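You operate a simulated robot arm through the tools that you are given. There is no shell and no other tool. Be economical: measure what you need, move in short steps, check, and stop when the job is done.

Carry out the task below with a simulated two-armed robot. There is one attempt and no reset: what you move stays moved.

TASK
Hold the display box, open its vent, seal it in the dry box.
Fine: then open the shutter till the meter shows 20 % or less. Set down upright: what you pick out.
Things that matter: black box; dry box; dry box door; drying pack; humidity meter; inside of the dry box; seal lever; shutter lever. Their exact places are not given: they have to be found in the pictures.

Only the result counts: the job must be done as asked and must still hold three seconds after the hand-in. Knocking over, shifting, dropping, spilling or breaking anything else fails it. A push-on lid holds only when it is set on centred and level and pressed home; a screw cap is set on level and turned clockwise until tight.

THE ROBOT
Two 6-joint arms with two-finger parallel grippers on one trunk, on a base that drives. Base frame: it is fixed to the floor where the robot stands at the start and does not move with it; the origin is under the middle of the robot, x ahead of it, y to its left, z up; the surface under the hand at the start is at about z = 880. Readings come in mm, rad, newtons and seconds.
The left shoulder is at the start at [-71, 177, 843], the right one opposite. With the tool pointing down near the work surface each hand reaches from about 100 to 720 mm from the robot's upright axis, wherever it stands, measured 20 degrees to its own side. Places, roughly: dry box [600, -1200, 1100]; dry box door [300, -1400, 1000]; drying pack [500, -1000, 1250]; humidity meter [500, -1300, 1200]; inside of the dry box [600, -1200, 900]; seal lever [400, -1000, 1000]; shutter lever [700, -1300, 1200]. Payload 1.57 kg a hand.
The tool frame of a hand sits at the grasp point between the pads (the TCP): z along the fingers, y along the line on which they close. The tips reach 30 mm beyond it. The gripper opens to 80 mm. The fingers are 17 mm wide and 12 mm thick; the gripper's body (40 by 82 mm) begins 80 mm behind the TCP.
Orientation is told as [roll, pitch, yaw] about the base's x, y, z axes, in that order, counted from this pose: with the fingers straight down and closing along the base's y, the tool's x points along the base's -x, its y along +y and its z along -z.

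THE INTERFACE
- The arms move only by the tool arm_command. It takes "left_series", "right_series" or both (then of equal length, played together; a hand with none holds still); each is a list that holds one entry, the list of rows, each a list of 7 numbers: the turn, a rotation vector about the tool's x, y, z in degrees, then the shift along the tool's x, y, z in mm, then the finger opening in mm, from 0 to 80. In form: [[[rx, ry, rz, x, y, z, grip], ...]]. A call has 1 to 8 rows; each row is the pose to reach, as a shift and turn from the pose commanded when the call began, along the tool's axes at that moment. A row lasts 0.2 s, in which the tool goes at most 50 mm and 0.15 rad; a call with a longer step from one row to the next is refused whole, and so is a gripper value outside its range. A pose out of reach is approached as far as the arm can. The call stops where the force on the tool passes 90 N (or 10 N more than at its start, if that is more) or the arm is blocked; 0.2 s more then pass. The fingers move at their own pace (about 72 mm/s each) and stop on an object; they squeeze with about 40 N. The grip force told is the motor's: it shows also when the fingers shut on nothing. Time passes only in rows, and 0.2 s behind the last, so rows that repeat a pose let the fingers close. It gives the time, the measured TCP pose, the force on the tool (base axes), the opening and the grip force at its end, in the units of the frame above (readings bear some noise), with the torque about the TCP (base axes, N m) and any sound that the robot's microphone picked up.
- Cameras (640 x 400 px; columns grow to the right, rows downward): "scene" is now at [25, -48.4, 1573.3]; the picture's right is [-0.58, -0.82, 0.00], its down [-0.56, 0.39, -0.73] and it looks along [0.60, -0.42, -0.68] (base axes); focal length 263 px, centre (320, 200). "left" rides on the left gripper at [72, 7, -122] in its tool frame; the picture's right is [-0.09, 1.00, 0.00], its down [-0.84, -0.08, -0.54] and it looks along [-0.54, -0.05, 0.84] (tool axes); focal length 238 px, centre (320, 200). "right" rides on the right gripper at [72, -7, -122] in its tool frame; the picture's right is [0.09, 1.00, 0.00], its down [-0.84, 0.08, -0.54] and it looks along [-0.54, 0.05, 0.84] (tool axes); focal length 238 px, centre (320, 200).
- snapshot(camera): a new picture of that camera. The clock stands still meanwhile.
- move_column(by): slides the trunk up (or, below 0, down) by that many mm; the arms and the scene camera ride with it, the base frame stays. It gives what a move gives, with no picture.
- steer(legs): drives the robot by 1 to 6 legs, each [ahead, left, turn to the left] in mm, mm and rad, along the robot's own axes; the way and the turn of a leg run together, so that a leg with both is an arc; at most 1500 mm and 3.142 rad a leg. The arms and the cameras ride along, it lands a little off, and it stops where it bumps. It gives what a move gives.
- pan_tilt(pan, tilt): turns the head with the scene camera to pan (to the left, within 2.496 rad either way) and tilt (down, from -0.506 to 1.204), counted from straight ahead of the robot. It gives what a move gives.
- measure_at(camera, pixels): for up to 12 pixels [column, row] of the newest picture of that camera ("zoom" is the newest enlarged one), the place [x, y, z] in the base frame of the surface seen there, good to about 3 mm. The clock stands still meanwhile.
- close_up(camera, box): a new picture of the part [left, top, right, bottom] of that camera's present view, enlarged. The clock stands still meanwhile.
- job_done(): hands the job in; it is judged then, once.

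Go step by step. Measure first, check grasps and placings, and put right what went wrong. The budget is 80 turns and 58 pictures, counting those below and the enlarged ones. Unless the task says otherwise, let go and move clear before handing in, and close with one line.

The tools are called as a command line: name --argument value ..., lists and objects as JSON in quotes. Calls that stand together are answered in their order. arm_command: Moves the arms, as the interface text tells. Its arguments: {"type":"object","properties":{"left_series":{"type":"array"},"right_series":{"type":"array"}},"required":[]} The other tools are called the same way: move_column (by) slides the trunk up or down; steer (legs) drives the base; pan_tilt (pan, tilt) turns the head that bears the scene camera; snapshot (camera) takes a picture; measure_at (camera, pixels) gives the place of the surface under pixels of a picture; close_up (camera, box) takes an enlarged picture of a part of a camera's view; job_done () hands the job in.

At the start:

```text
time: 0.0
left_tool_pos: [406.6, -73.3, 1274.4]
left_tcp_rot: [0.0, 0.0, 0.0]
left_ft_force: [0.3, -0.1, 0.4]
left_torque: [-0.04, 0.01, 0.04]
left_gripper_width: 79.9
left_grip_force: 0.1
right_tool_pos: [367.6, -439.3, 1274.7]
right_tcp_rot: [-0.001, 0.001, 0.0]
right_ft_force: [-0.3, 0.2, -0.3]
right_torque: [0.0, -0.02, 0.03]
right_gripper_width: 79.9
right_grip_force: 0.0
trunk travel left (down, up): [-285.0, 43.0]
robot x, y, heading: [-0.1, -1.9, 0.004]
head pan, tilt: [-0.614, 0.75]
```

scene: 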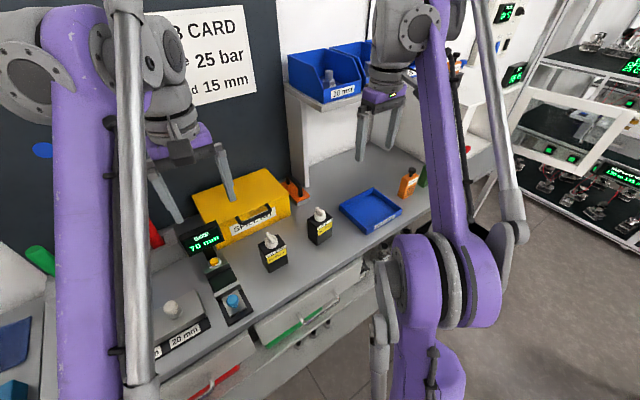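
right: 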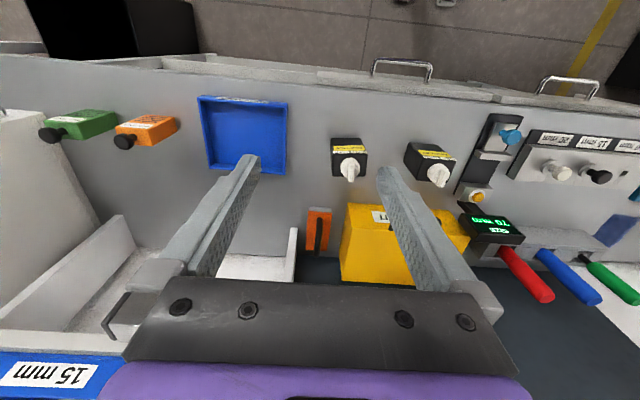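
left: 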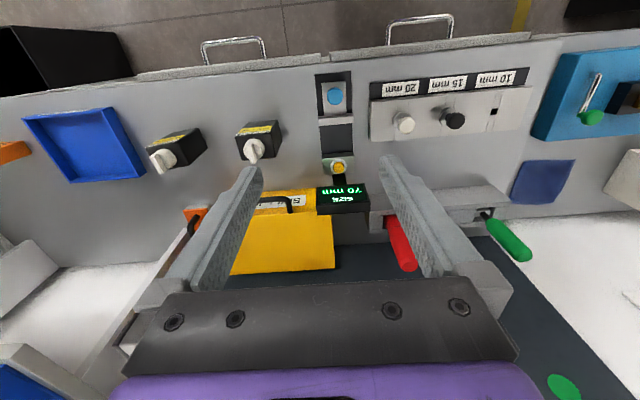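

The pictures show a bench with two black boxes with white knobs (near 275,250 and 320,225), a lab card on the wall and gear to the right. I'll look at the boxes, the card and toward the dry box first.

close_up --camera "scene" --box '[180, 180, 440, 342]'

pan_tilt --pan -1.25 --tilt 0.45

snapshot --camera "scene"

```text
2.46 times, centred on (310, 261) of scene
```

zoom: 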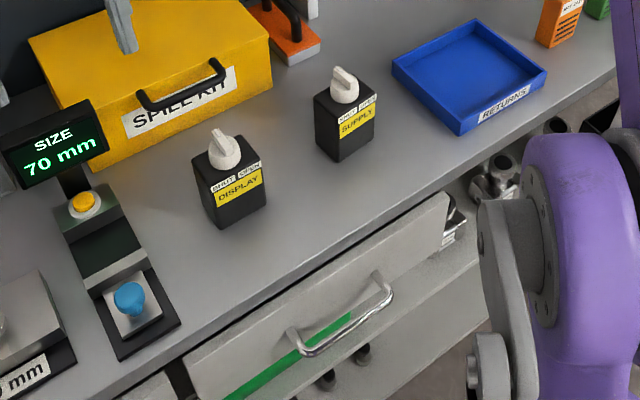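

```text
time: 1.0
left_tool_pos: [407.1, -74.4, 1274.0]
left_tcp_rot: [0.0, 0.0, 0.0]
left_ft_force: [0.5, 0.0, -0.9]
left_torque: [0.01, -0.02, -0.03]
left_gripper_width: 80.3
left_grip_force: 0.0
right_tool_pos: [367.5, -440.2, 1275.0]
right_tcp_rot: [0.0, -0.001, 0.0]
right_ft_force: [0.3, 0.0, -0.6]
right_torque: [-0.02, -0.02, 0.01]
right_gripper_width: 80.0
right_grip_force: 0.1
trunk travel left (down, up): [-285.0, 43.0]
robot x, y, heading: [-2.7, 1.5, 0.002]
head pan, tilt: [-1.25, 0.45]
```

```text
53 pictures are left
```

scene: 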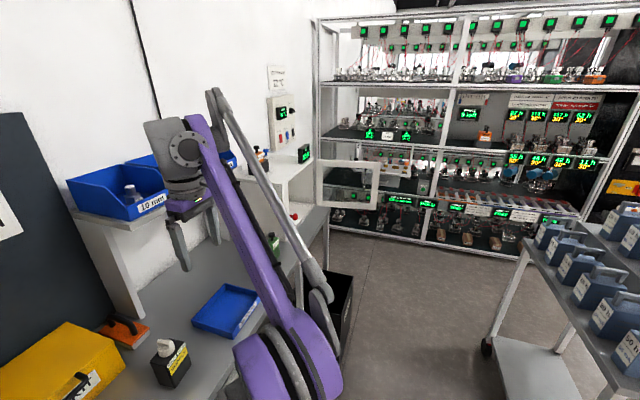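

The dry box seems to be the white box with the framed door near (345,190), with a meter at (305,153). I'll zoom in on it and on the display box's top.

close_up --camera "scene" --box '[220, 80, 400, 300]'

close_up --camera "left" --box '[130, 90, 370, 240]'

measure_at --camera "zoom" --pixels '[[325, 160], [325, 100], [290, 100], [370, 110], [370, 75], [280, 160]]'

measure_at --camera "scene" --pixels '[[306, 153], [276, 183], [320, 195], [375, 200], [345, 165], [262, 155], [310, 215], [280, 240]]'

```text
1.82 times, centred on (310, 190) of scene
```

zoom: 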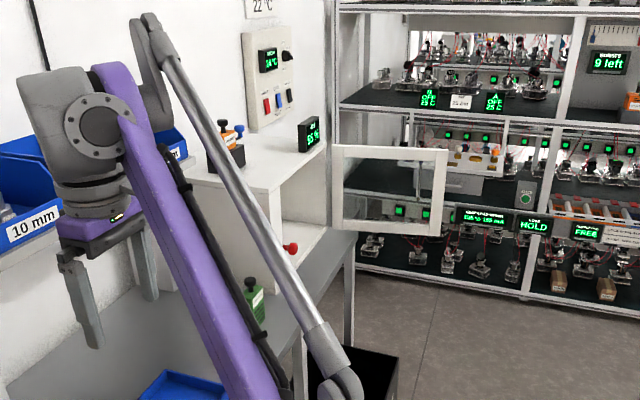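

```text
2.67 times, centred on (250, 165) of left
```

zoom: 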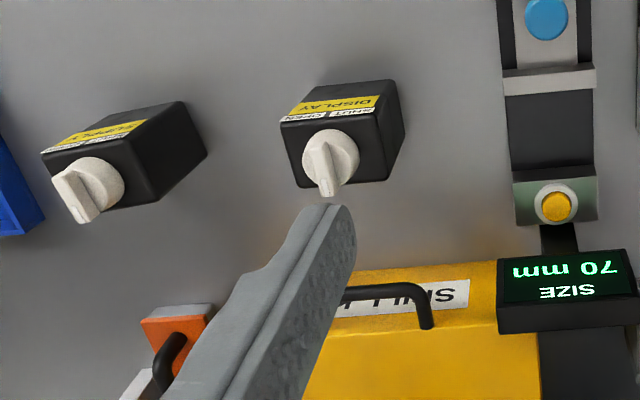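

```text
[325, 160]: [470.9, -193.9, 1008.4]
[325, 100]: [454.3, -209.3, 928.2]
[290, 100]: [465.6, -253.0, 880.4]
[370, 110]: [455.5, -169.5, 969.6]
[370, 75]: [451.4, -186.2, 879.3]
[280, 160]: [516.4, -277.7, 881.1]
```

```text
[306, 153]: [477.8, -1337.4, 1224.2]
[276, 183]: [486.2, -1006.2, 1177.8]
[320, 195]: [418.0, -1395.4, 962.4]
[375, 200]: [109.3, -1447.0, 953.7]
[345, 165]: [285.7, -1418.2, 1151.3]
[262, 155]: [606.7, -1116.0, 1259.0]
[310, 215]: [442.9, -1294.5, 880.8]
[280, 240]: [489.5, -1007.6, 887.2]
```

The dry box stands at x≈420+, y −1000…−1400, opening toward −x with its door swung out. I'll look tightly at the DISPLAY box's knob from two views.

close_up --camera "left" --box '[225, 110, 289, 166]'

measure_at --camera "zoom" --pixels '[[300, 250], [300, 380], [230, 270], [370, 240], [180, 160], [520, 130], [180, 110], [500, 80], [310, 330], [240, 140], [400, 120]]'

pan_tilt --pan -0.4 --tilt 0.9

snapshot --camera "scene"

```text
7.14 times, centred on (257, 138) of left
```

zoom: 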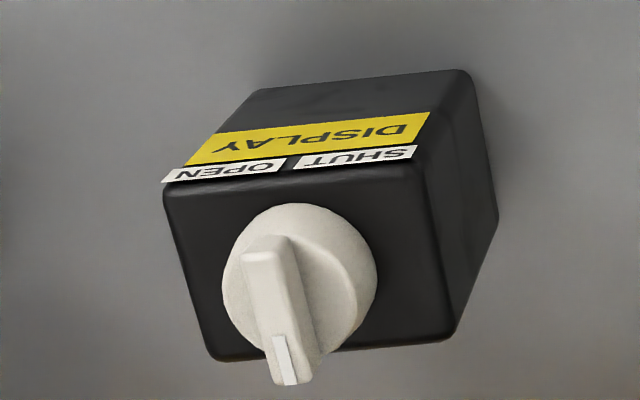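

```text
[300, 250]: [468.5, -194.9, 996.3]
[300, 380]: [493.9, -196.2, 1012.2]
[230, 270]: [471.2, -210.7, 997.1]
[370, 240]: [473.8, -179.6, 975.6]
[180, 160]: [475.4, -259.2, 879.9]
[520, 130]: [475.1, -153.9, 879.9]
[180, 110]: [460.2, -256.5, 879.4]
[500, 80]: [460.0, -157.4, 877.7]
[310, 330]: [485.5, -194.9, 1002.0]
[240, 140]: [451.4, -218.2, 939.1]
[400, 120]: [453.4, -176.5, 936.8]
```

```text
time: 2.2
left_tool_pos: [406.9, -74.5, 1274.2]
left_tcp_rot: [0.001, -0.001, 0.0]
left_ft_force: [-0.4, -0.2, 0.2]
left_torque: [-0.02, 0.01, 0.0]
left_gripper_width: 80.0
left_grip_force: 0.0
right_tool_pos: [368.4, -438.8, 1275.0]
right_tcp_rot: [0.001, 0.0, 0.0]
right_ft_force: [0.1, -0.2, 0.6]
right_torque: [0.0, 0.04, -0.01]
right_gripper_width: 79.9
right_grip_force: 0.0
trunk travel left (down, up): [-285.0, 43.0]
robot x, y, heading: [1.7, 0.4, -0.002]
head pan, tilt: [-0.4, 0.901]
```

```text
49 pictures are left
```

scene: 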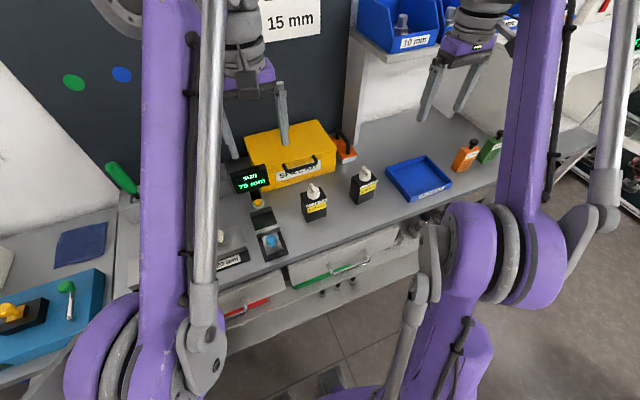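

The knob's bar runs along x with an index mark on its far (+x) end; SHUT sits at the +y side, OPEN at the −y side of the front face. One more view from the scene camera, and the bench and shelf edges.

close_up --camera "scene" --box '[280, 160, 390, 230]'

measure_at --camera "scene" --pixels '[[292, 266], [345, 237], [414, 44], [380, 45], [300, 300], [420, 195], [265, 185], [450, 30], [467, 155], [490, 150]]'

measure_at --camera "zoom" --pixels '[[140, 250], [180, 320], [220, 330], [270, 300], [200, 165]]'

```text
5.71 times, centred on (335, 195) of scene
```

zoom: 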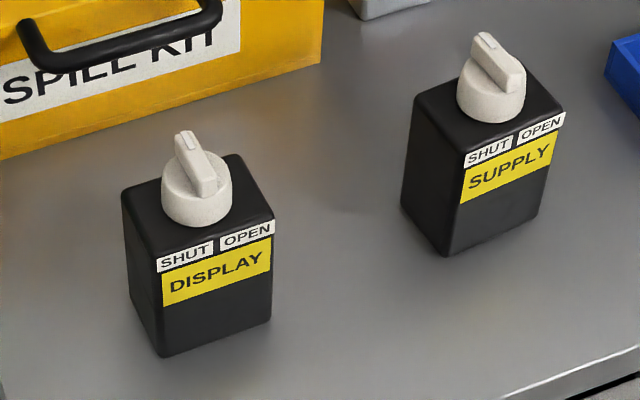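

```text
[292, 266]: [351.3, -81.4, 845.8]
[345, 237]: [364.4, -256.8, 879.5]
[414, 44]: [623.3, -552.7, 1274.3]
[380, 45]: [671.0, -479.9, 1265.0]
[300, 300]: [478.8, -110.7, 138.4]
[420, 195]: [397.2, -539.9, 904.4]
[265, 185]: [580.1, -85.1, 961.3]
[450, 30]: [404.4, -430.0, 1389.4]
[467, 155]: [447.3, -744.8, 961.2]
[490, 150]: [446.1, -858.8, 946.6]
```

```text
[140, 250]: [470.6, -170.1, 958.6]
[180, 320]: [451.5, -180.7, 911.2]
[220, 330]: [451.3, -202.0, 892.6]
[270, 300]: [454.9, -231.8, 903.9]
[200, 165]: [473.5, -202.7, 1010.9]
```

The DISPLAY box is about x 452–498, y −170…−222, top ≈965, with the knob reaching 1012. The right hand will grasp it from the front, tilted 60° toward horizontal, so the left hand can turn the knob; I'll go to the pre-grasp now.

arm_command --right_series '[[[0, -7.5, 0, -2.5, 30.4, 37.5, 80], [0, -15, 0, -5, 60.8, 75, 80], [0, -22.5, 0, -7.5, 91.1, 112.5, 80], [0, -30, 0, -10, 121.5, 150, 80], [0, -37.5, 0, -12.5, 151.9, 187.5, 80], [0, -45, 0, -15, 182.3, 225, 80], [0, -52.5, 0, -17.5, 212.6, 262.5, 80], [0, -60, 0, -20, 243, 300, 80]]]'

snapshot --camera "right"

measure_at --camera "right" --pixels '[[320, 100], [320, 150], [290, 150], [350, 150], [320, 200], [270, 150], [370, 150]]'

```text
time: 4.0
left_tool_pos: [407.9, -74.4, 1274.1]
left_tcp_rot: [0.0, 0.002, 0.0]
left_ft_force: [-0.3, 0.2, 0.1]
left_torque: [0.03, 0.0, 0.0]
left_gripper_width: 79.9
left_grip_force: 0.1
right_tool_pos: [388.9, -195.4, 975.4]
right_tcp_rot: [0.002, -1.051, -0.001]
right_ft_force: [-0.6, 0.0, 0.8]
right_torque: [-0.04, -0.03, 0.02]
right_gripper_width: 79.8
right_grip_force: 0.1
trunk travel left (down, up): [-285.0, 43.0]
robot x, y, heading: [-7.5, -1.4, -0.003]
head pan, tilt: [-0.4, 0.901]
```

```text
47 pictures are left
```

right: 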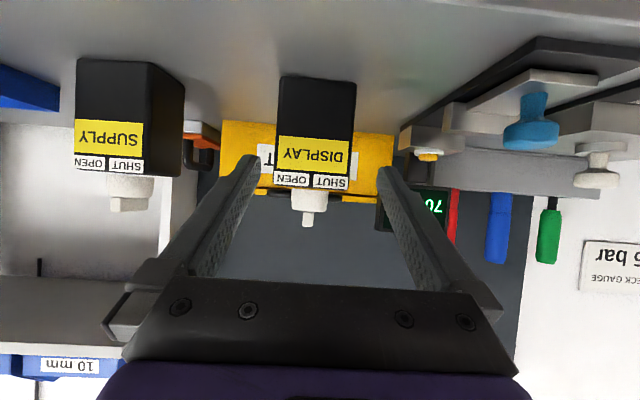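

```text
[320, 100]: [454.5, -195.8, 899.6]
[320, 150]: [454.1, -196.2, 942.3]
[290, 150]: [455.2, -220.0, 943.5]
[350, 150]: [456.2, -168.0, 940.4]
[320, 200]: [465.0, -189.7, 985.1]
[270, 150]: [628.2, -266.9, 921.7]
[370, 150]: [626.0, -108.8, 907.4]
```

The box front seems wider than I thought, with edges near columns 277 and 354. I'll measure them before sliding in.

measure_at --camera "right" --pixels '[[279, 100], [355, 100], [277, 170], [352, 170], [278, 140], [354, 140], [281, 100], [353, 100]]'

```text
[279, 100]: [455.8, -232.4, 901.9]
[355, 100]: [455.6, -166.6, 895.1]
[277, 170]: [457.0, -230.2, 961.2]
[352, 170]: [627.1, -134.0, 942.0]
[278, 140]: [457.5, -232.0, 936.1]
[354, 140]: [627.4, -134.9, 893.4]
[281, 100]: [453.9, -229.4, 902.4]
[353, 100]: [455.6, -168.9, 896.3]
```

The box spans y ≈ −232…−167 (center −199.5), so I'll slide in 101 mm along the fingers with a small y correction, then close.

arm_command --right_series '[[[0, 0, 0, 0, -4, 15, 80], [0, 0, 0, -1, -4, 40, 80], [0, 0, 0, -2, -4, 70, 80], [0, 0, 0, -3, -4, 101, 80], [0, 0, 0, -3, -4, 101, 80], [0, 0, 0, -3, -4, 101, 40], [0, 0, 0, -3, -4, 101, 40], [0, 0, 0, -3, -4, 101, 40]]]'

snapshot --camera "right"

```text
time: 5.8
left_tool_pos: [406.7, -73.7, 1274.4]
left_tcp_rot: [0.0, 0.0, -0.001]
left_ft_force: [-0.2, 0.9, 0.9]
left_torque: [0.01, -0.03, 0.01]
left_gripper_width: 80.3
left_grip_force: 0.0
right_tool_pos: [477.2, -200.4, 927.5]
right_tcp_rot: [0.002, -1.045, 0.001]
right_ft_force: [-1.0, 0.6, 0.5]
right_torque: [0.06, -0.03, 0.02]
right_gripper_width: 67.8
right_grip_force: 40.5
trunk travel left (down, up): [-285.0, 43.0]
robot x, y, heading: [-3.6, -0.3, 0.003]
head pan, tilt: [-0.4, 0.901]
```

```text
46 pictures are left
```

right: 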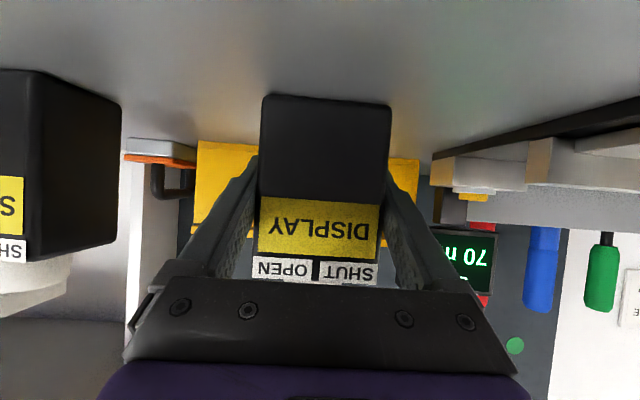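

The box is gripped at 67.8 mm. The left hand now hovers over the knob.

arm_command --left_series '[[[0, 0, 0, -17, -31, 43, 60], [0, 0, 0, -34, -62, 80, 50], [0, 0, 0, -52, -93, 120, 50], [0, 0, 0, -71, -125, 160, 50]]]'

snapshot --camera "left"

measure_at --camera "left" --pixels '[[310, 230], [320, 230], [310, 245], [320, 215], [320, 260]]'

```text
refused: row 1 steps farther than a row can; nothing moved
```

```text
45 pictures are left
```

left: 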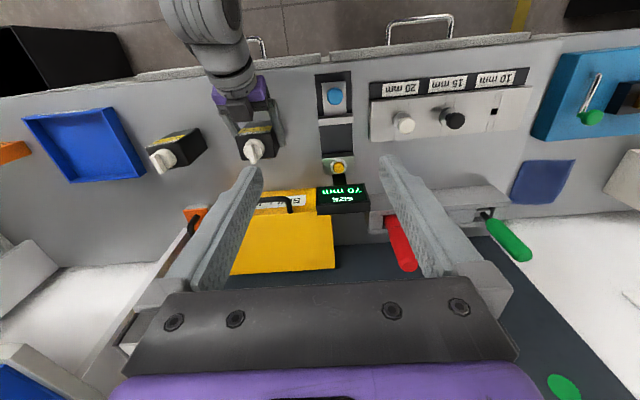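

```text
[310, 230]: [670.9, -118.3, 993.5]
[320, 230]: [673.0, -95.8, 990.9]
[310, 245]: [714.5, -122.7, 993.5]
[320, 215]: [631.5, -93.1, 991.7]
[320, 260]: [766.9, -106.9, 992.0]
```

The step was too long (56 mm), so nothing moved; I'll repeat it in smaller steps.

arm_command --left_series '[[[0, 0, 0, -12, -21, 27, 60], [0, 0, 0, -24, -42, 54, 50], [0, 0, 0, -36, -63, 81, 50], [0, 0, 0, -48, -84, 108, 50], [0, 0, 0, -60, -105, 135, 50], [0, 0, 0, -71, -125, 160, 50]]]'

snapshot --camera "left"

measure_at --camera "left" --pixels '[[310, 200], [320, 200], [310, 215], [320, 185], [320, 230]]'

```text
time: 7.2
left_tool_pos: [478.8, -198.4, 1112.3]
left_tcp_rot: [0.0, 0.0, -0.001]
left_ft_force: [0.1, -0.6, -0.5]
left_torque: [0.01, -0.01, -0.01]
left_gripper_width: 50.1
left_grip_force: 0.0
right_tool_pos: [476.1, -200.2, 927.1]
right_tcp_rot: [-0.001, -1.047, 0.002]
right_ft_force: [0.3, -0.3, -1.3]
right_torque: [0.01, -0.06, 0.01]
right_gripper_width: 67.4
right_grip_force: 39.2
trunk travel left (down, up): [-285.0, 43.0]
robot x, y, heading: [0.0, -2.7, -0.004]
head pan, tilt: [-0.4, 0.901]
```

```text
44 pictures are left
```

left: 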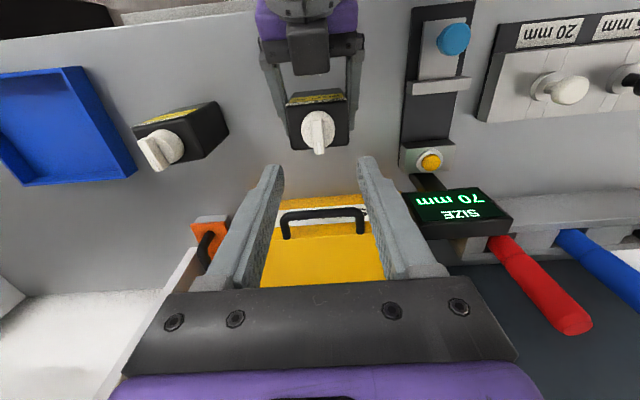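

```text
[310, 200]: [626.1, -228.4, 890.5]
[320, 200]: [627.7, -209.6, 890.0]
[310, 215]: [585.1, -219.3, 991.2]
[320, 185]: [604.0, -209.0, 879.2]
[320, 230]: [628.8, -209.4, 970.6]
```

The knob shows at (318,130) between the fingers' line. I'll enlarge it to get its center and bar height.

close_up --camera "left" --box '[278, 85, 358, 160]'

measure_at --camera "zoom" --pixels '[[300, 240], [325, 240], [330, 350], [335, 300], [250, 240], [390, 250], [310, 200], [325, 320], [360, 340]]'

```text
5.33 times, centred on (318, 122) of left
```

zoom: 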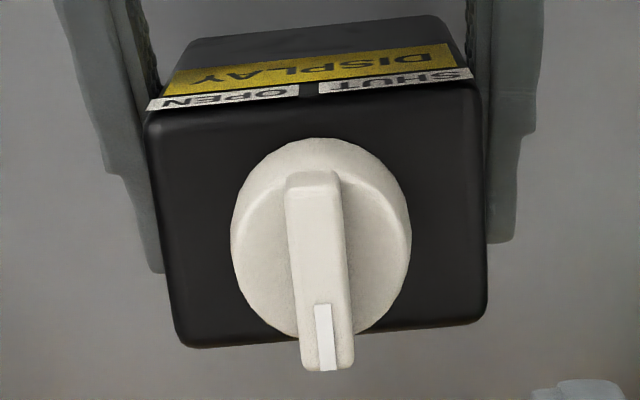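

```text
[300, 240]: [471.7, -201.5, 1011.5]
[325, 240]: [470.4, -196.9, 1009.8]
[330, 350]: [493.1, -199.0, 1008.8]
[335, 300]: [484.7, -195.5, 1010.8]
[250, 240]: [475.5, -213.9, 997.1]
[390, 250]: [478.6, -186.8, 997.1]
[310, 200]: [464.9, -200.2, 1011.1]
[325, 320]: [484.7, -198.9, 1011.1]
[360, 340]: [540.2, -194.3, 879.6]
```

The bar's center is about (478, −199), its top 1011 and the disc top 997. I'll descend 83 mm (tips to ≈999) and close on the bar.

arm_command --left_series '[[[0, 0, 0, 0, -0.5, 35, 40], [0, 0, 0, 0, -0.5, 65, 40], [0, 0, 0, 0, -0.5, 83, 40], [0, 0, 0, 0, -0.5, 83, 40], [0, 0, 0, 0, -0.5, 83, 0], [0, 0, 0, 0, -0.5, 83, 0], [0, 0, 0, 0, -0.5, 83, 0]]]'

```text
time: 8.8
left_tool_pos: [477.7, -199.2, 1030.2]
left_tcp_rot: [-0.005, -0.001, 0.002]
left_ft_force: [2.6, -12.9, -1.5]
left_torque: [-0.33, -0.28, -0.02]
left_gripper_width: 9.3
left_grip_force: 27.6
right_tool_pos: [476.4, -199.7, 927.1]
right_tcp_rot: [0.001, -1.047, 0.001]
right_ft_force: [-2.0, 11.6, 2.5]
right_torque: [-0.92, -0.02, 0.06]
right_gripper_width: 67.7
right_grip_force: 40.6
trunk travel left (down, up): [-285.0, 43.0]
robot x, y, heading: [1.1, -0.4, 0.003]
head pan, tilt: [-0.4, 0.901]
```

The bar is held (9.3 mm). I'll try a small clockwise turn (toward OPEN on the right as seen from the front) and watch the torque.

arm_command --left_series '[[[0, 0, 5, 0, 1, 0, 0], [0, 0, 10, 0, 1, 0, 0], [0, 0, 15, 0, 1, 0, 0], [0, 0, 15, 0, 1, 0, 0]]]'

```text
time: 9.8
left_tool_pos: [477.5, -198.5, 1029.5]
left_tcp_rot: [-0.002, -0.001, -0.263]
left_ft_force: [1.7, -18.2, -7.3]
left_torque: [-0.67, -0.54, 0.0]
left_gripper_width: 9.5
left_grip_force: 27.2
right_tool_pos: [476.3, -200.7, 926.3]
right_tcp_rot: [0.001, -1.049, 0.001]
right_ft_force: [-1.1, 17.5, 7.8]
right_torque: [-1.25, 0.33, 0.06]
right_gripper_width: 67.6
right_grip_force: 39.8
trunk travel left (down, up): [-285.0, 43.0]
robot x, y, heading: [-0.4, -0.4, -0.0]
head pan, tilt: [-0.4, 0.901]
```

It turns freely with no z torque; the side force grew, so I'll correct y back and go on turning clockwise.

arm_command --left_series '[[[0, 0, 8, 0, -2, 0, 0], [0, 0, 16, 0, -2, 0, 0], [0, 0, 24, 0, -2, 0, 0], [0, 0, 32, 0, -2, 0, 0], [0, 0, 32, 0, -2, 0, 0]]]'

close_up --camera "scene" --box '[250, 130, 370, 235]'

```text
time: 11.0
left_tool_pos: [478.0, -197.4, 1030.7]
left_tcp_rot: [0.002, 0.001, -0.82]
left_ft_force: [9.6, 8.6, -13.1]
left_torque: [0.47, -0.04, 0.02]
left_gripper_width: 9.1
left_grip_force: 27.5
right_tool_pos: [477.6, -200.7, 927.5]
right_tcp_rot: [0.0, -1.048, -0.001]
right_ft_force: [-9.6, -9.7, 13.4]
right_torque: [0.51, -1.0, -0.05]
right_gripper_width: 67.6
right_grip_force: 40.7
trunk travel left (down, up): [-285.0, 43.0]
robot x, y, heading: [-0.5, 4.0, 0.003]
head pan, tilt: [-0.4, 0.901]
```

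```text
3.81 times, centred on (310, 182) of scene
```

zoom: 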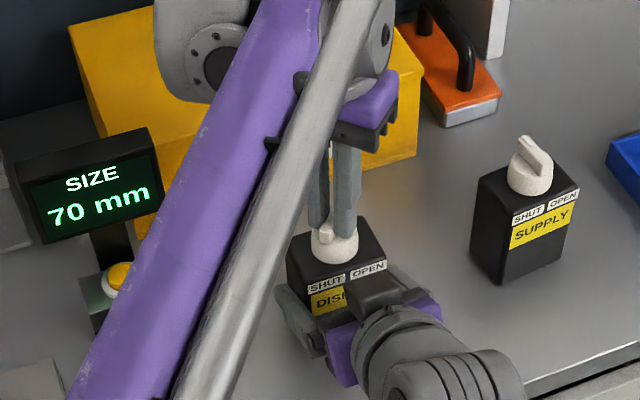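

At 47° and still free. Continuing clockwise toward 90°.

arm_command --left_series '[[[0, 0, 8, 0, 0, 0, 0], [0, 0, 16, 0, 0, 0, 0], [0, 0, 24, 0, 0, 0, 0], [0, 0, 32, 0, 0, 0, 0], [0, 0, 40, 0, 0, 0, 0], [0, 0, 45, 0, 0, 0, 0], [0, 0, 45, 0, 0, 0, 0]]]'

```text
time: 12.6
left_tool_pos: [478.0, -198.6, 1031.7]
left_tcp_rot: [0.003, 0.003, -1.606]
left_ft_force: [14.4, 19.2, 4.0]
left_torque: [0.79, -0.42, 0.03]
left_gripper_width: 9.2
left_grip_force: 27.4
right_tool_pos: [476.1, -201.3, 927.1]
right_tcp_rot: [-0.001, -1.045, 0.0]
right_ft_force: [-13.9, -20.0, -3.7]
right_torque: [1.36, -0.99, -0.08]
right_gripper_width: 67.9
right_grip_force: 40.0
trunk travel left (down, up): [-285.0, 43.0]
robot x, y, heading: [-0.7, -1.3, -0.001]
head pan, tilt: [-0.4, 0.901]
```

Turned 92°. I'll open the fingers, lift and look at the pointer.

arm_command --left_series '[[[0, 0, 0, 0, 0, 0, 30], [0, 0, 0, 0, 0, 0, 40], [0, 0, 0, 0, 0, -40, 50], [0, 0, 0, 0, 0, -80, 50]]]'

snapshot --camera "left"

close_up --camera "scene" --box '[280, 155, 370, 235]'

```text
time: 13.6
left_tool_pos: [478.9, -200.5, 1111.9]
left_tcp_rot: [0.0, -0.001, -1.605]
left_ft_force: [-0.5, 0.1, 0.3]
left_torque: [0.0, 0.03, 0.03]
left_gripper_width: 50.0
left_grip_force: 0.1
right_tool_pos: [476.7, -200.9, 927.5]
right_tcp_rot: [0.0, -1.048, 0.0]
right_ft_force: [0.1, -0.2, 0.2]
right_torque: [0.02, 0.01, 0.02]
right_gripper_width: 67.5
right_grip_force: 40.3
trunk travel left (down, up): [-285.0, 43.0]
robot x, y, heading: [3.5, -0.8, 0.001]
head pan, tilt: [-0.4, 0.901]
```

```text
41 pictures are left
```

left: 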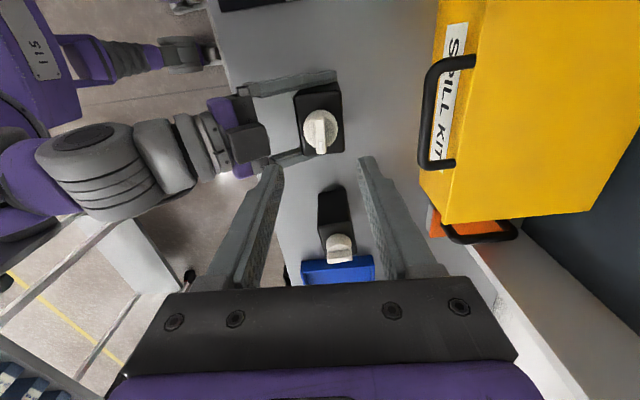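

```text
5.00 times, centred on (325, 195) of scene
```

zoom: 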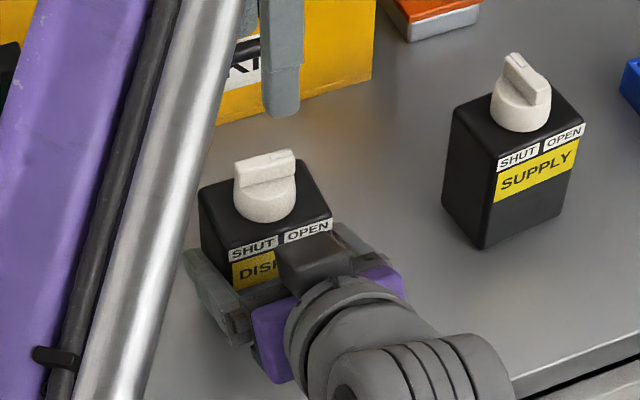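

The pointer now lies toward the OPEN side (index at the right end). I'll take the left hand away and turn it back, then lift the box.

arm_command --left_series '[[[0, 0, -8, 20, 0, -20, 50], [0, 0, -16, 50, -10, -40, 50], [0, 0, -24, 80, -20, -60, 50], [0, 0, -32, 110, -35, -70, 50], [0, 0, -40, 140, -50, -80, 50], [0, 0, -48, 160, -65, -90, 50], [0, 0, -56, 180, -80, -100, 50], [0, 0, -64, 200, -100, -100, 50]]]'

arm_command --right_series '[[[0, 0, 0, -17.3, 0, -10, 40], [0, 0, 0, -43, 0, -25, 40], [0, 0, 0, -78, 0, -45, 40], [0, 0, 0, -112.6, 0, -65, 40]]]'

pan_tilt --pan -1.5 --tilt 0.7

snapshot --camera "scene"

measure_at --camera "scene" --pixels '[[200, 60], [270, 60], [340, 120], [280, 150], [450, 200], [500, 150], [550, 100], [250, 120], [600, 200], [520, 300]]'

```text
time: 15.4
left_tool_pos: [383.3, 3.9, 1210.6]
left_tcp_rot: [0.0, 0.002, -0.485]
left_ft_force: [0.2, 0.6, -0.1]
left_torque: [-0.06, -0.03, 0.0]
left_gripper_width: 50.0
left_grip_force: 0.0
right_tool_pos: [475.3, -199.7, 927.5]
right_tcp_rot: [0.0, -1.049, 0.002]
right_ft_force: [0.5, -0.2, 0.3]
right_torque: [-0.01, 0.04, -0.03]
right_gripper_width: 67.8
right_grip_force: 40.4
trunk travel left (down, up): [-285.0, 43.0]
robot x, y, heading: [-2.7, -0.7, 0.002]
head pan, tilt: [-0.4, 0.901]
```

```text
time: 16.4
left_tool_pos: [384.8, 4.5, 1211.1]
left_tcp_rot: [-0.001, 0.001, -0.49]
left_ft_force: [-0.2, 0.4, 0.0]
left_torque: [0.04, -0.03, 0.03]
left_gripper_width: 49.9
left_grip_force: 0.1
right_tool_pos: [476.2, -199.3, 1056.3]
right_tcp_rot: [0.0, -1.046, 0.001]
right_ft_force: [-0.6, 0.5, -2.9]
right_torque: [0.04, 0.03, 0.0]
right_gripper_width: 67.9
right_grip_force: 40.3
trunk travel left (down, up): [-285.0, 43.0]
robot x, y, heading: [-2.1, 0.9, 0.002]
head pan, tilt: [-0.4, 0.901]
```

```text
time: 17.7
left_tool_pos: [384.3, 4.2, 1210.1]
left_tcp_rot: [0.0, 0.0, -0.487]
left_ft_force: [-0.4, -0.4, 0.2]
left_torque: [0.01, 0.0, 0.02]
left_gripper_width: 49.8
left_grip_force: 0.0
right_tool_pos: [477.0, -199.4, 1055.9]
right_tcp_rot: [0.0, -1.048, 0.001]
right_ft_force: [-0.3, 0.5, -2.0]
right_torque: [0.01, 0.0, -0.01]
right_gripper_width: 67.8
right_grip_force: 39.9
trunk travel left (down, up): [-285.0, 43.0]
robot x, y, heading: [-0.2, -0.7, 0.0]
head pan, tilt: [-1.499, 0.7]
```

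```text
39 pictures are left
```

scene: 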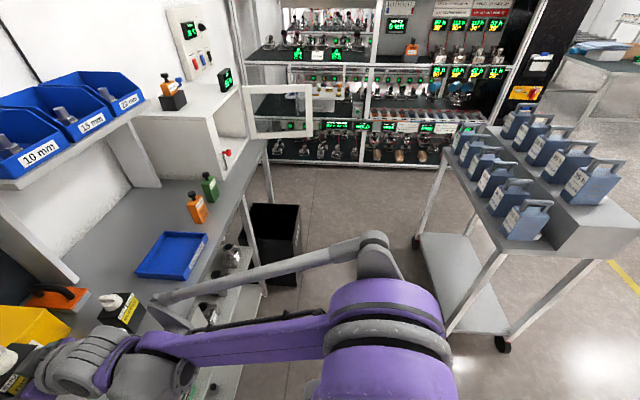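

```text
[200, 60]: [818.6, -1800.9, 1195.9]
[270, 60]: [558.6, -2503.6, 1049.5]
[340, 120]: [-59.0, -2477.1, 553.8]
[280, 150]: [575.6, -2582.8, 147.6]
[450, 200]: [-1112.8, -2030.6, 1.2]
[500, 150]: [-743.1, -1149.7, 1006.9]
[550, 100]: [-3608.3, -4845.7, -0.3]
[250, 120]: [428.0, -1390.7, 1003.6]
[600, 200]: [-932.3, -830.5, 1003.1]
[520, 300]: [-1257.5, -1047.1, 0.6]
```

The box is held aloft, and the dry box is visible at (130–310, 85–170). I'll measure the bin, the trolley and the dry-box parts.

measure_at --camera "scene" --pixels '[[255, 206], [300, 207], [298, 275], [444, 165], [480, 240], [444, 330], [415, 240], [227, 153], [312, 130], [172, 98], [225, 80], [243, 240]]'

close_up --camera "scene" --box '[120, 10, 330, 220]'

```text
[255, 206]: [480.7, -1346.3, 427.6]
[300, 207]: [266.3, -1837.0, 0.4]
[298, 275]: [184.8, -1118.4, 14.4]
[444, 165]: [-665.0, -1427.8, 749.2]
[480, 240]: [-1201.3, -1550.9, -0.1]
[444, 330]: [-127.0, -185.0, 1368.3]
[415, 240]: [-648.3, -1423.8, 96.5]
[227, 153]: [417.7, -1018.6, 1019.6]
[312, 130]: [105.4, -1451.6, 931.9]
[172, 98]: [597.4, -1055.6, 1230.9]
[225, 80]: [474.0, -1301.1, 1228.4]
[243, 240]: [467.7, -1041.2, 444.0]
```

```text
1.90 times, centred on (225, 115) of scene
```

zoom: 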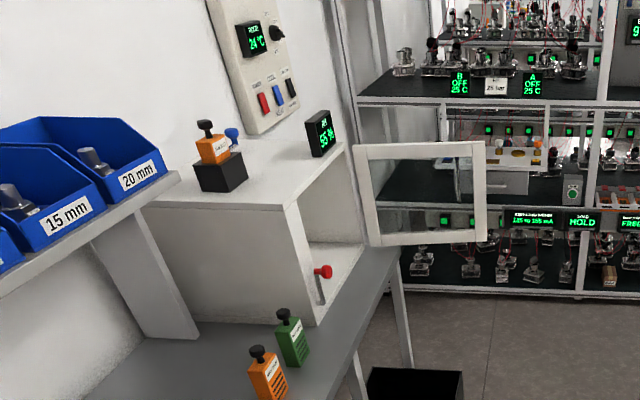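

The bin's front reaches x≈185 near y −1118 and the trolley starts at x≈−650, so I'll back off 200 mm and slide right 900 mm. An orange pack sits in a black holder on top, with more packs on the bench; I'll read the labels up close.

steer --legs '[[-200, 0, 0], [0, -880, 0]]'

pan_tilt --pan -0.3 --tilt 0.55

snapshot --camera "scene"

```text
time: 27.1
left_tool_pos: [189.6, -880.3, 1210.3]
left_tcp_rot: [0.0, 0.001, -0.483]
left_ft_force: [0.6, 0.2, 0.4]
left_torque: [-0.02, 0.01, -0.02]
left_gripper_width: 50.0
left_grip_force: 0.1
right_tool_pos: [282.5, -1083.2, 1057.0]
right_tcp_rot: [-0.001, -1.048, 0.005]
right_ft_force: [0.3, 0.3, -1.9]
right_torque: [0.0, 0.0, -0.01]
right_gripper_width: 67.5
right_grip_force: 40.4
trunk travel left (down, up): [-285.0, 43.0]
robot x, y, heading: [-196.0, -886.7, 0.01]
head pan, tilt: [-1.499, 0.7]
```

```text
time: 28.5
left_tool_pos: [189.4, -880.6, 1210.7]
left_tcp_rot: [0.001, 0.0, -0.482]
left_ft_force: [0.5, -0.2, 0.5]
left_torque: [0.02, -0.05, -0.02]
left_gripper_width: 50.1
left_grip_force: 0.1
right_tool_pos: [282.7, -1082.0, 1056.6]
right_tcp_rot: [0.0, -1.048, 0.006]
right_ft_force: [-0.8, -0.4, -2.1]
right_torque: [0.03, -0.02, 0.01]
right_gripper_width: 67.5
right_grip_force: 39.8
trunk travel left (down, up): [-285.0, 43.0]
robot x, y, heading: [-196.1, -887.4, 0.005]
head pan, tilt: [-0.3, 0.55]
```

```text
37 pictures are left
```

scene: 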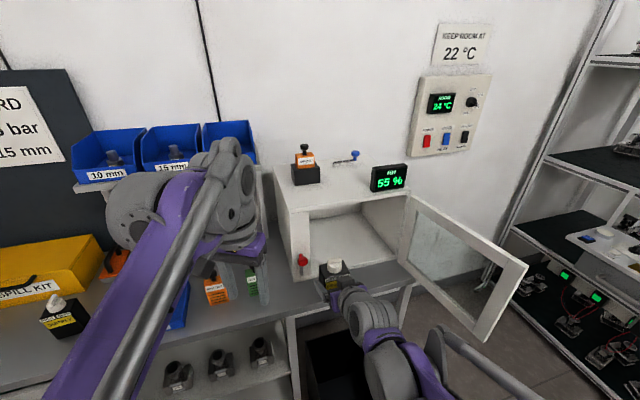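

The dry box is in clear view: pack (305,165), blue shutter lever (350,157), meter 55 % (390,177), red seal lever (303,260). I'll zoom in to read the packs' labels and measure.

measure_at --camera "scene" --pixels '[[305, 168], [305, 148], [354, 153], [337, 160], [390, 178], [303, 260], [303, 268], [350, 235], [400, 225], [283, 215], [405, 195], [500, 300]]'

close_up --camera "scene" --box '[270, 135, 420, 225]'

close_up --camera "scene" --box '[190, 240, 350, 340]'

```text
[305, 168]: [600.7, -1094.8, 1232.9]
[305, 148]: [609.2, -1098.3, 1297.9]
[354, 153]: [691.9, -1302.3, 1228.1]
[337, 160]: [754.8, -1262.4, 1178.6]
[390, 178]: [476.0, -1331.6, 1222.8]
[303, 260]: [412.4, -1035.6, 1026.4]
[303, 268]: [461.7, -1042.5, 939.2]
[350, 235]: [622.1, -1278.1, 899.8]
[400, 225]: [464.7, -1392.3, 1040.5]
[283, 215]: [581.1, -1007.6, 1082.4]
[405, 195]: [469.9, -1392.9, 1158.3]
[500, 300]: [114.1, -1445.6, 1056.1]
```

```text
4.27 times, centred on (345, 180) of scene
```

zoom: 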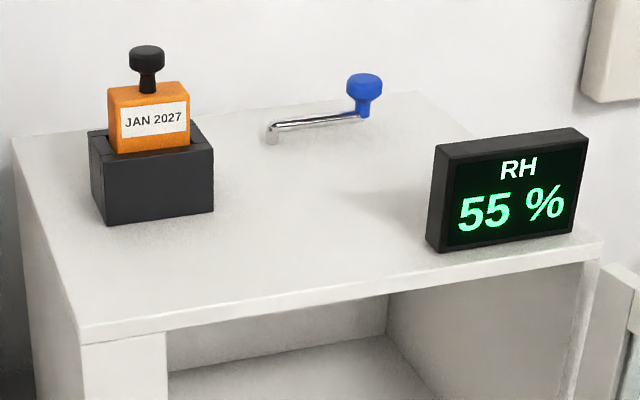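

```text
4.00 times, centred on (270, 290) of scene
```

zoom: 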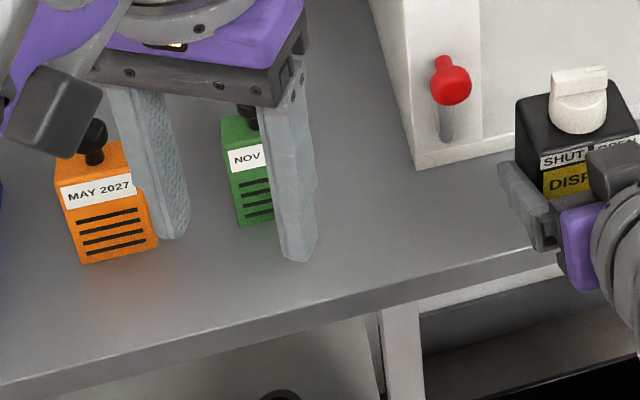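

The installed pack reads JAN 2027, the spares MAY 2027 (orange) and NOV… (green); the dry-box floor is z≈900. Before driving closer I'll look down at the bin and the base.

pan_tilt --pan -0.5 --tilt 1.2

snapshot --camera "scene"

measure_at --camera "scene" --pixels '[[320, 200], [350, 220], [300, 260], [330, 300], [300, 320], [250, 300], [400, 200], [360, 250]]'

```text
time: 29.5
left_tool_pos: [189.1, -880.8, 1210.5]
left_tcp_rot: [0.0, 0.0, -0.483]
left_ft_force: [-0.2, 0.3, -0.4]
left_torque: [0.01, -0.01, -0.01]
left_gripper_width: 50.2
left_grip_force: 0.1
right_tool_pos: [282.6, -1083.4, 1056.0]
right_tcp_rot: [0.0, -1.048, 0.005]
right_ft_force: [-0.3, 1.4, -2.1]
right_torque: [-0.01, 0.01, -0.05]
right_gripper_width: 67.4
right_grip_force: 40.0
trunk travel left (down, up): [-285.0, 43.0]
robot x, y, heading: [-198.0, -889.3, 0.004]
head pan, tilt: [-0.499, 1.201]
```

```text
34 pictures are left
```

scene: 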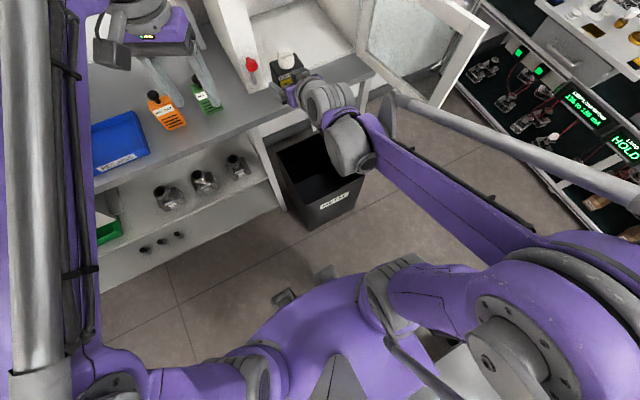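

```text
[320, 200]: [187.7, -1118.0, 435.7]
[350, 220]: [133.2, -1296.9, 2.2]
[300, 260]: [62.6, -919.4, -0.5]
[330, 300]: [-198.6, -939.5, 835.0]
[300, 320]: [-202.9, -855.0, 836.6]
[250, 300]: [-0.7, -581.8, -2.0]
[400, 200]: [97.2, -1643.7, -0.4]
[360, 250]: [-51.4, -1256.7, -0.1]
```

The bin's front is at x≈188 and gray base parts show at (285,298) and (330,273). I'll measure them.

measure_at --camera "scene" --pixels '[[285, 292], [285, 299], [328, 270], [322, 276], [303, 228], [360, 180], [275, 165], [263, 195]]'

```text
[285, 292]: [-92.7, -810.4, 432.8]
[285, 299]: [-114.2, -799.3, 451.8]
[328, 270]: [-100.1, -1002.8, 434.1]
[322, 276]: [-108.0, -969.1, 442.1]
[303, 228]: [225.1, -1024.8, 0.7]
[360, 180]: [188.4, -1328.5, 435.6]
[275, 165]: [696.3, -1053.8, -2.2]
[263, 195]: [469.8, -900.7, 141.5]
```

The base front lies less than about 255 mm ahead of the axis, so robot x≈−105 is safe. I'll drive 90 ahead and 120 right.

steer --legs '[[0, -120, 0], [90, 0, 0]]'

pan_tilt --pan -0.35 --tilt 0.75

snapshot --camera "scene"

snapshot --camera "right"

```text
time: 31.9
left_tool_pos: [279.2, -996.9, 1209.6]
left_tcp_rot: [-0.001, -0.001, -0.481]
left_ft_force: [0.0, 0.3, 0.3]
left_torque: [0.02, 0.02, 0.0]
left_gripper_width: 50.2
left_grip_force: 0.1
right_tool_pos: [372.4, -1199.8, 1056.5]
right_tcp_rot: [0.0, -1.046, 0.008]
right_ft_force: [0.3, 0.5, -1.5]
right_torque: [0.01, 0.03, 0.0]
right_gripper_width: 67.5
right_grip_force: 39.8
trunk travel left (down, up): [-285.0, 43.0]
robot x, y, heading: [-106.1, -1004.8, 0.01]
head pan, tilt: [-0.499, 1.201]
```

```text
time: 32.8
left_tool_pos: [279.5, -997.6, 1209.9]
left_tcp_rot: [0.0, 0.0, -0.479]
left_ft_force: [-0.3, -0.1, -0.6]
left_torque: [-0.02, -0.01, -0.03]
left_gripper_width: 50.0
left_grip_force: 0.1
right_tool_pos: [372.5, -1200.5, 1056.6]
right_tcp_rot: [0.0, -1.048, 0.008]
right_ft_force: [0.2, -0.2, -2.8]
right_torque: [0.0, 0.03, 0.01]
right_gripper_width: 67.4
right_grip_force: 39.8
trunk travel left (down, up): [-285.0, 43.0]
robot x, y, heading: [-104.0, -1002.3, 0.017]
head pan, tilt: [-0.351, 0.75]
```

```text
33 pictures are left
```

scene: 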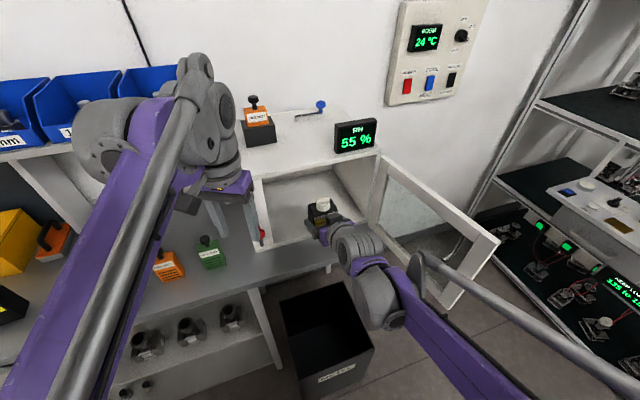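

```text
32 pictures are left
```

right: 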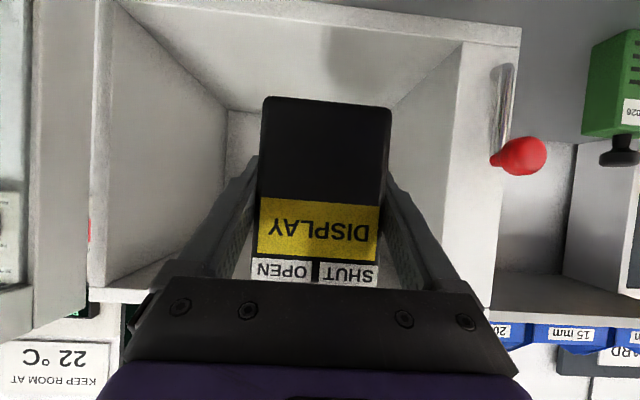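

The right view shows the opening framed between columns ~95 and ~455. I'll measure its edges, floor and depth.

measure_at --camera "right" --pixels '[[300, 20], [300, 60], [120, 60], [440, 90], [470, 80], [130, 270], [240, 130], [415, 150], [105, 200], [520, 155], [502, 90], [470, 25]]'

```text
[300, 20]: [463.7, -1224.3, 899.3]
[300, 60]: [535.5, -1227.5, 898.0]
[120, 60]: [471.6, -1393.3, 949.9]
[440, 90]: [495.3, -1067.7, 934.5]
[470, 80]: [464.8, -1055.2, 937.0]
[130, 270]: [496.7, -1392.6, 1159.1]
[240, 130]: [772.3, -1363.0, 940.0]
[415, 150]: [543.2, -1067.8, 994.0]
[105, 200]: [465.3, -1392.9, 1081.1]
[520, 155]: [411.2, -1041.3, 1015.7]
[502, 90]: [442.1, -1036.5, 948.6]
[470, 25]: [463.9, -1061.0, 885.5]
```

The opening is y −1393…−1068, floor 899, front x 463. I'll move in along the fingers to about (560, −1203, 957), then lower.

arm_command --right_series '[[[0, 0, 0, -1, -1, 35, 40], [0, 0, 0, -2, -1, 75, 40], [0, 0, 0, -4, -2, 115, 40], [0, 0, 0, -5, -2, 155, 40], [0, 0, 0, -6, -3, 190, 40], [0, 0, 0, -7.4, -3, 212, 40], [0, 0, 0, -7.4, -3, 212, 40]]]'

snapshot --camera "scene"

```text
time: 34.4
left_tool_pos: [278.9, -998.3, 1210.5]
left_tcp_rot: [-0.001, 0.001, -0.483]
left_ft_force: [-0.6, 1.0, 0.2]
left_torque: [0.01, 0.02, 0.02]
left_gripper_width: 50.0
left_grip_force: 0.2
right_tool_pos: [559.8, -1201.2, 956.6]
right_tcp_rot: [0.0, -1.047, 0.01]
right_ft_force: [-0.2, -0.4, -2.0]
right_torque: [0.03, -0.03, 0.0]
right_gripper_width: 67.4
right_grip_force: 39.7
trunk travel left (down, up): [-285.0, 43.0]
robot x, y, heading: [-105.8, -1008.0, 0.01]
head pan, tilt: [-0.351, 0.75]
```

```text
31 pictures are left
```

scene: 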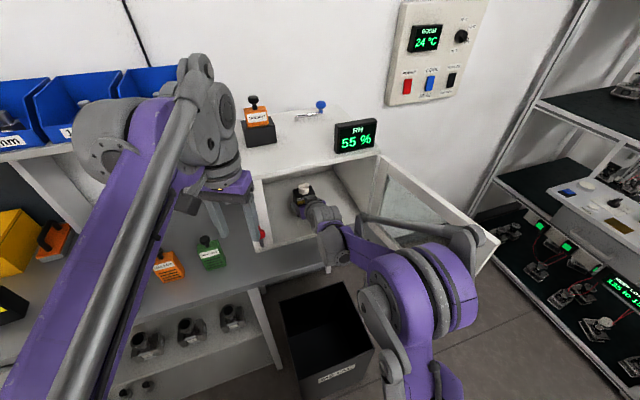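

The box is inside and in a pose well within reach. I'll lower it gently to the floor.

arm_command --right_series '[[[0, 0, 0, 3.5, 0, 2, 40], [0, 0, 0, 6.1, 0, 3.5, 40], [0, 0, 0, 7.8, 0, 4.5, 40], [0, 0, 0, 8.7, 0, 5, 40]]]'

```text
time: 35.4
left_tool_pos: [280.2, -998.0, 1210.9]
left_tcp_rot: [0.001, -0.001, -0.481]
left_ft_force: [-0.2, -0.8, -0.3]
left_torque: [-0.01, -0.02, -0.02]
left_gripper_width: 49.9
left_grip_force: 0.1
right_tool_pos: [560.6, -1201.4, 946.9]
right_tcp_rot: [0.001, -1.05, 0.008]
right_ft_force: [0.6, -0.9, 2.0]
right_torque: [-0.16, 0.08, 0.04]
right_gripper_width: 67.5
right_grip_force: 40.0
trunk travel left (down, up): [-285.0, 43.0]
robot x, y, heading: [-108.5, -999.4, 0.006]
head pan, tilt: [-0.351, 0.75]
```

Contact is felt (−2 → +2 N). I'll release and retract along the fingers.

arm_command --right_series '[[[0, 0, 0, 0, 0, 0, 80], [0, 0, 0, 0, 0, 0, 80], [0, 0, 0, 0, 0, -40, 80], [0, 0, 0, 0, 0, -85, 80], [0, 0, 0, 0, 0, -130, 80], [0, 0, 0, 0, 0, -175, 80], [0, 0, 0, 0, 0, -215, 80]]]'

snapshot --camera "right"

measure_at --camera "scene" --pixels '[[495, 240], [480, 258], [450, 300], [378, 165], [372, 215], [440, 205], [470, 215]]'

```text
time: 37.0
left_tool_pos: [278.8, -998.8, 1209.8]
left_tcp_rot: [0.0, 0.0, -0.482]
left_ft_force: [0.1, -0.1, -0.1]
left_torque: [0.02, 0.0, -0.01]
left_gripper_width: 49.9
left_grip_force: 0.0
right_tool_pos: [374.4, -1204.5, 1053.5]
right_tcp_rot: [-0.001, -1.051, 0.008]
right_ft_force: [-0.4, 0.1, -0.3]
right_torque: [-0.01, 0.0, 0.01]
right_gripper_width: 80.0
right_grip_force: 0.1
trunk travel left (down, up): [-285.0, 43.0]
robot x, y, heading: [-103.0, -1003.7, 0.011]
head pan, tilt: [-0.351, 0.75]
```

```text
30 pictures are left
```

right: 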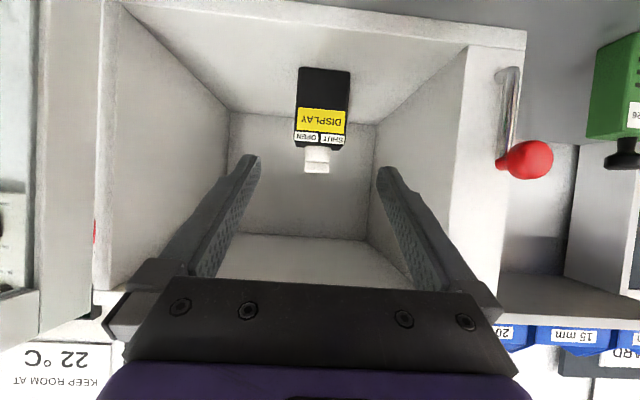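

```text
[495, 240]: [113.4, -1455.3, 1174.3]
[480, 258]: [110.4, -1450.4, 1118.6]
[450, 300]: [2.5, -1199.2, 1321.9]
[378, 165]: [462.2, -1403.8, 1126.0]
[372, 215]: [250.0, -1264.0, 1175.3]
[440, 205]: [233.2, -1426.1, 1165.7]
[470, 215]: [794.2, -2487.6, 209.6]
```

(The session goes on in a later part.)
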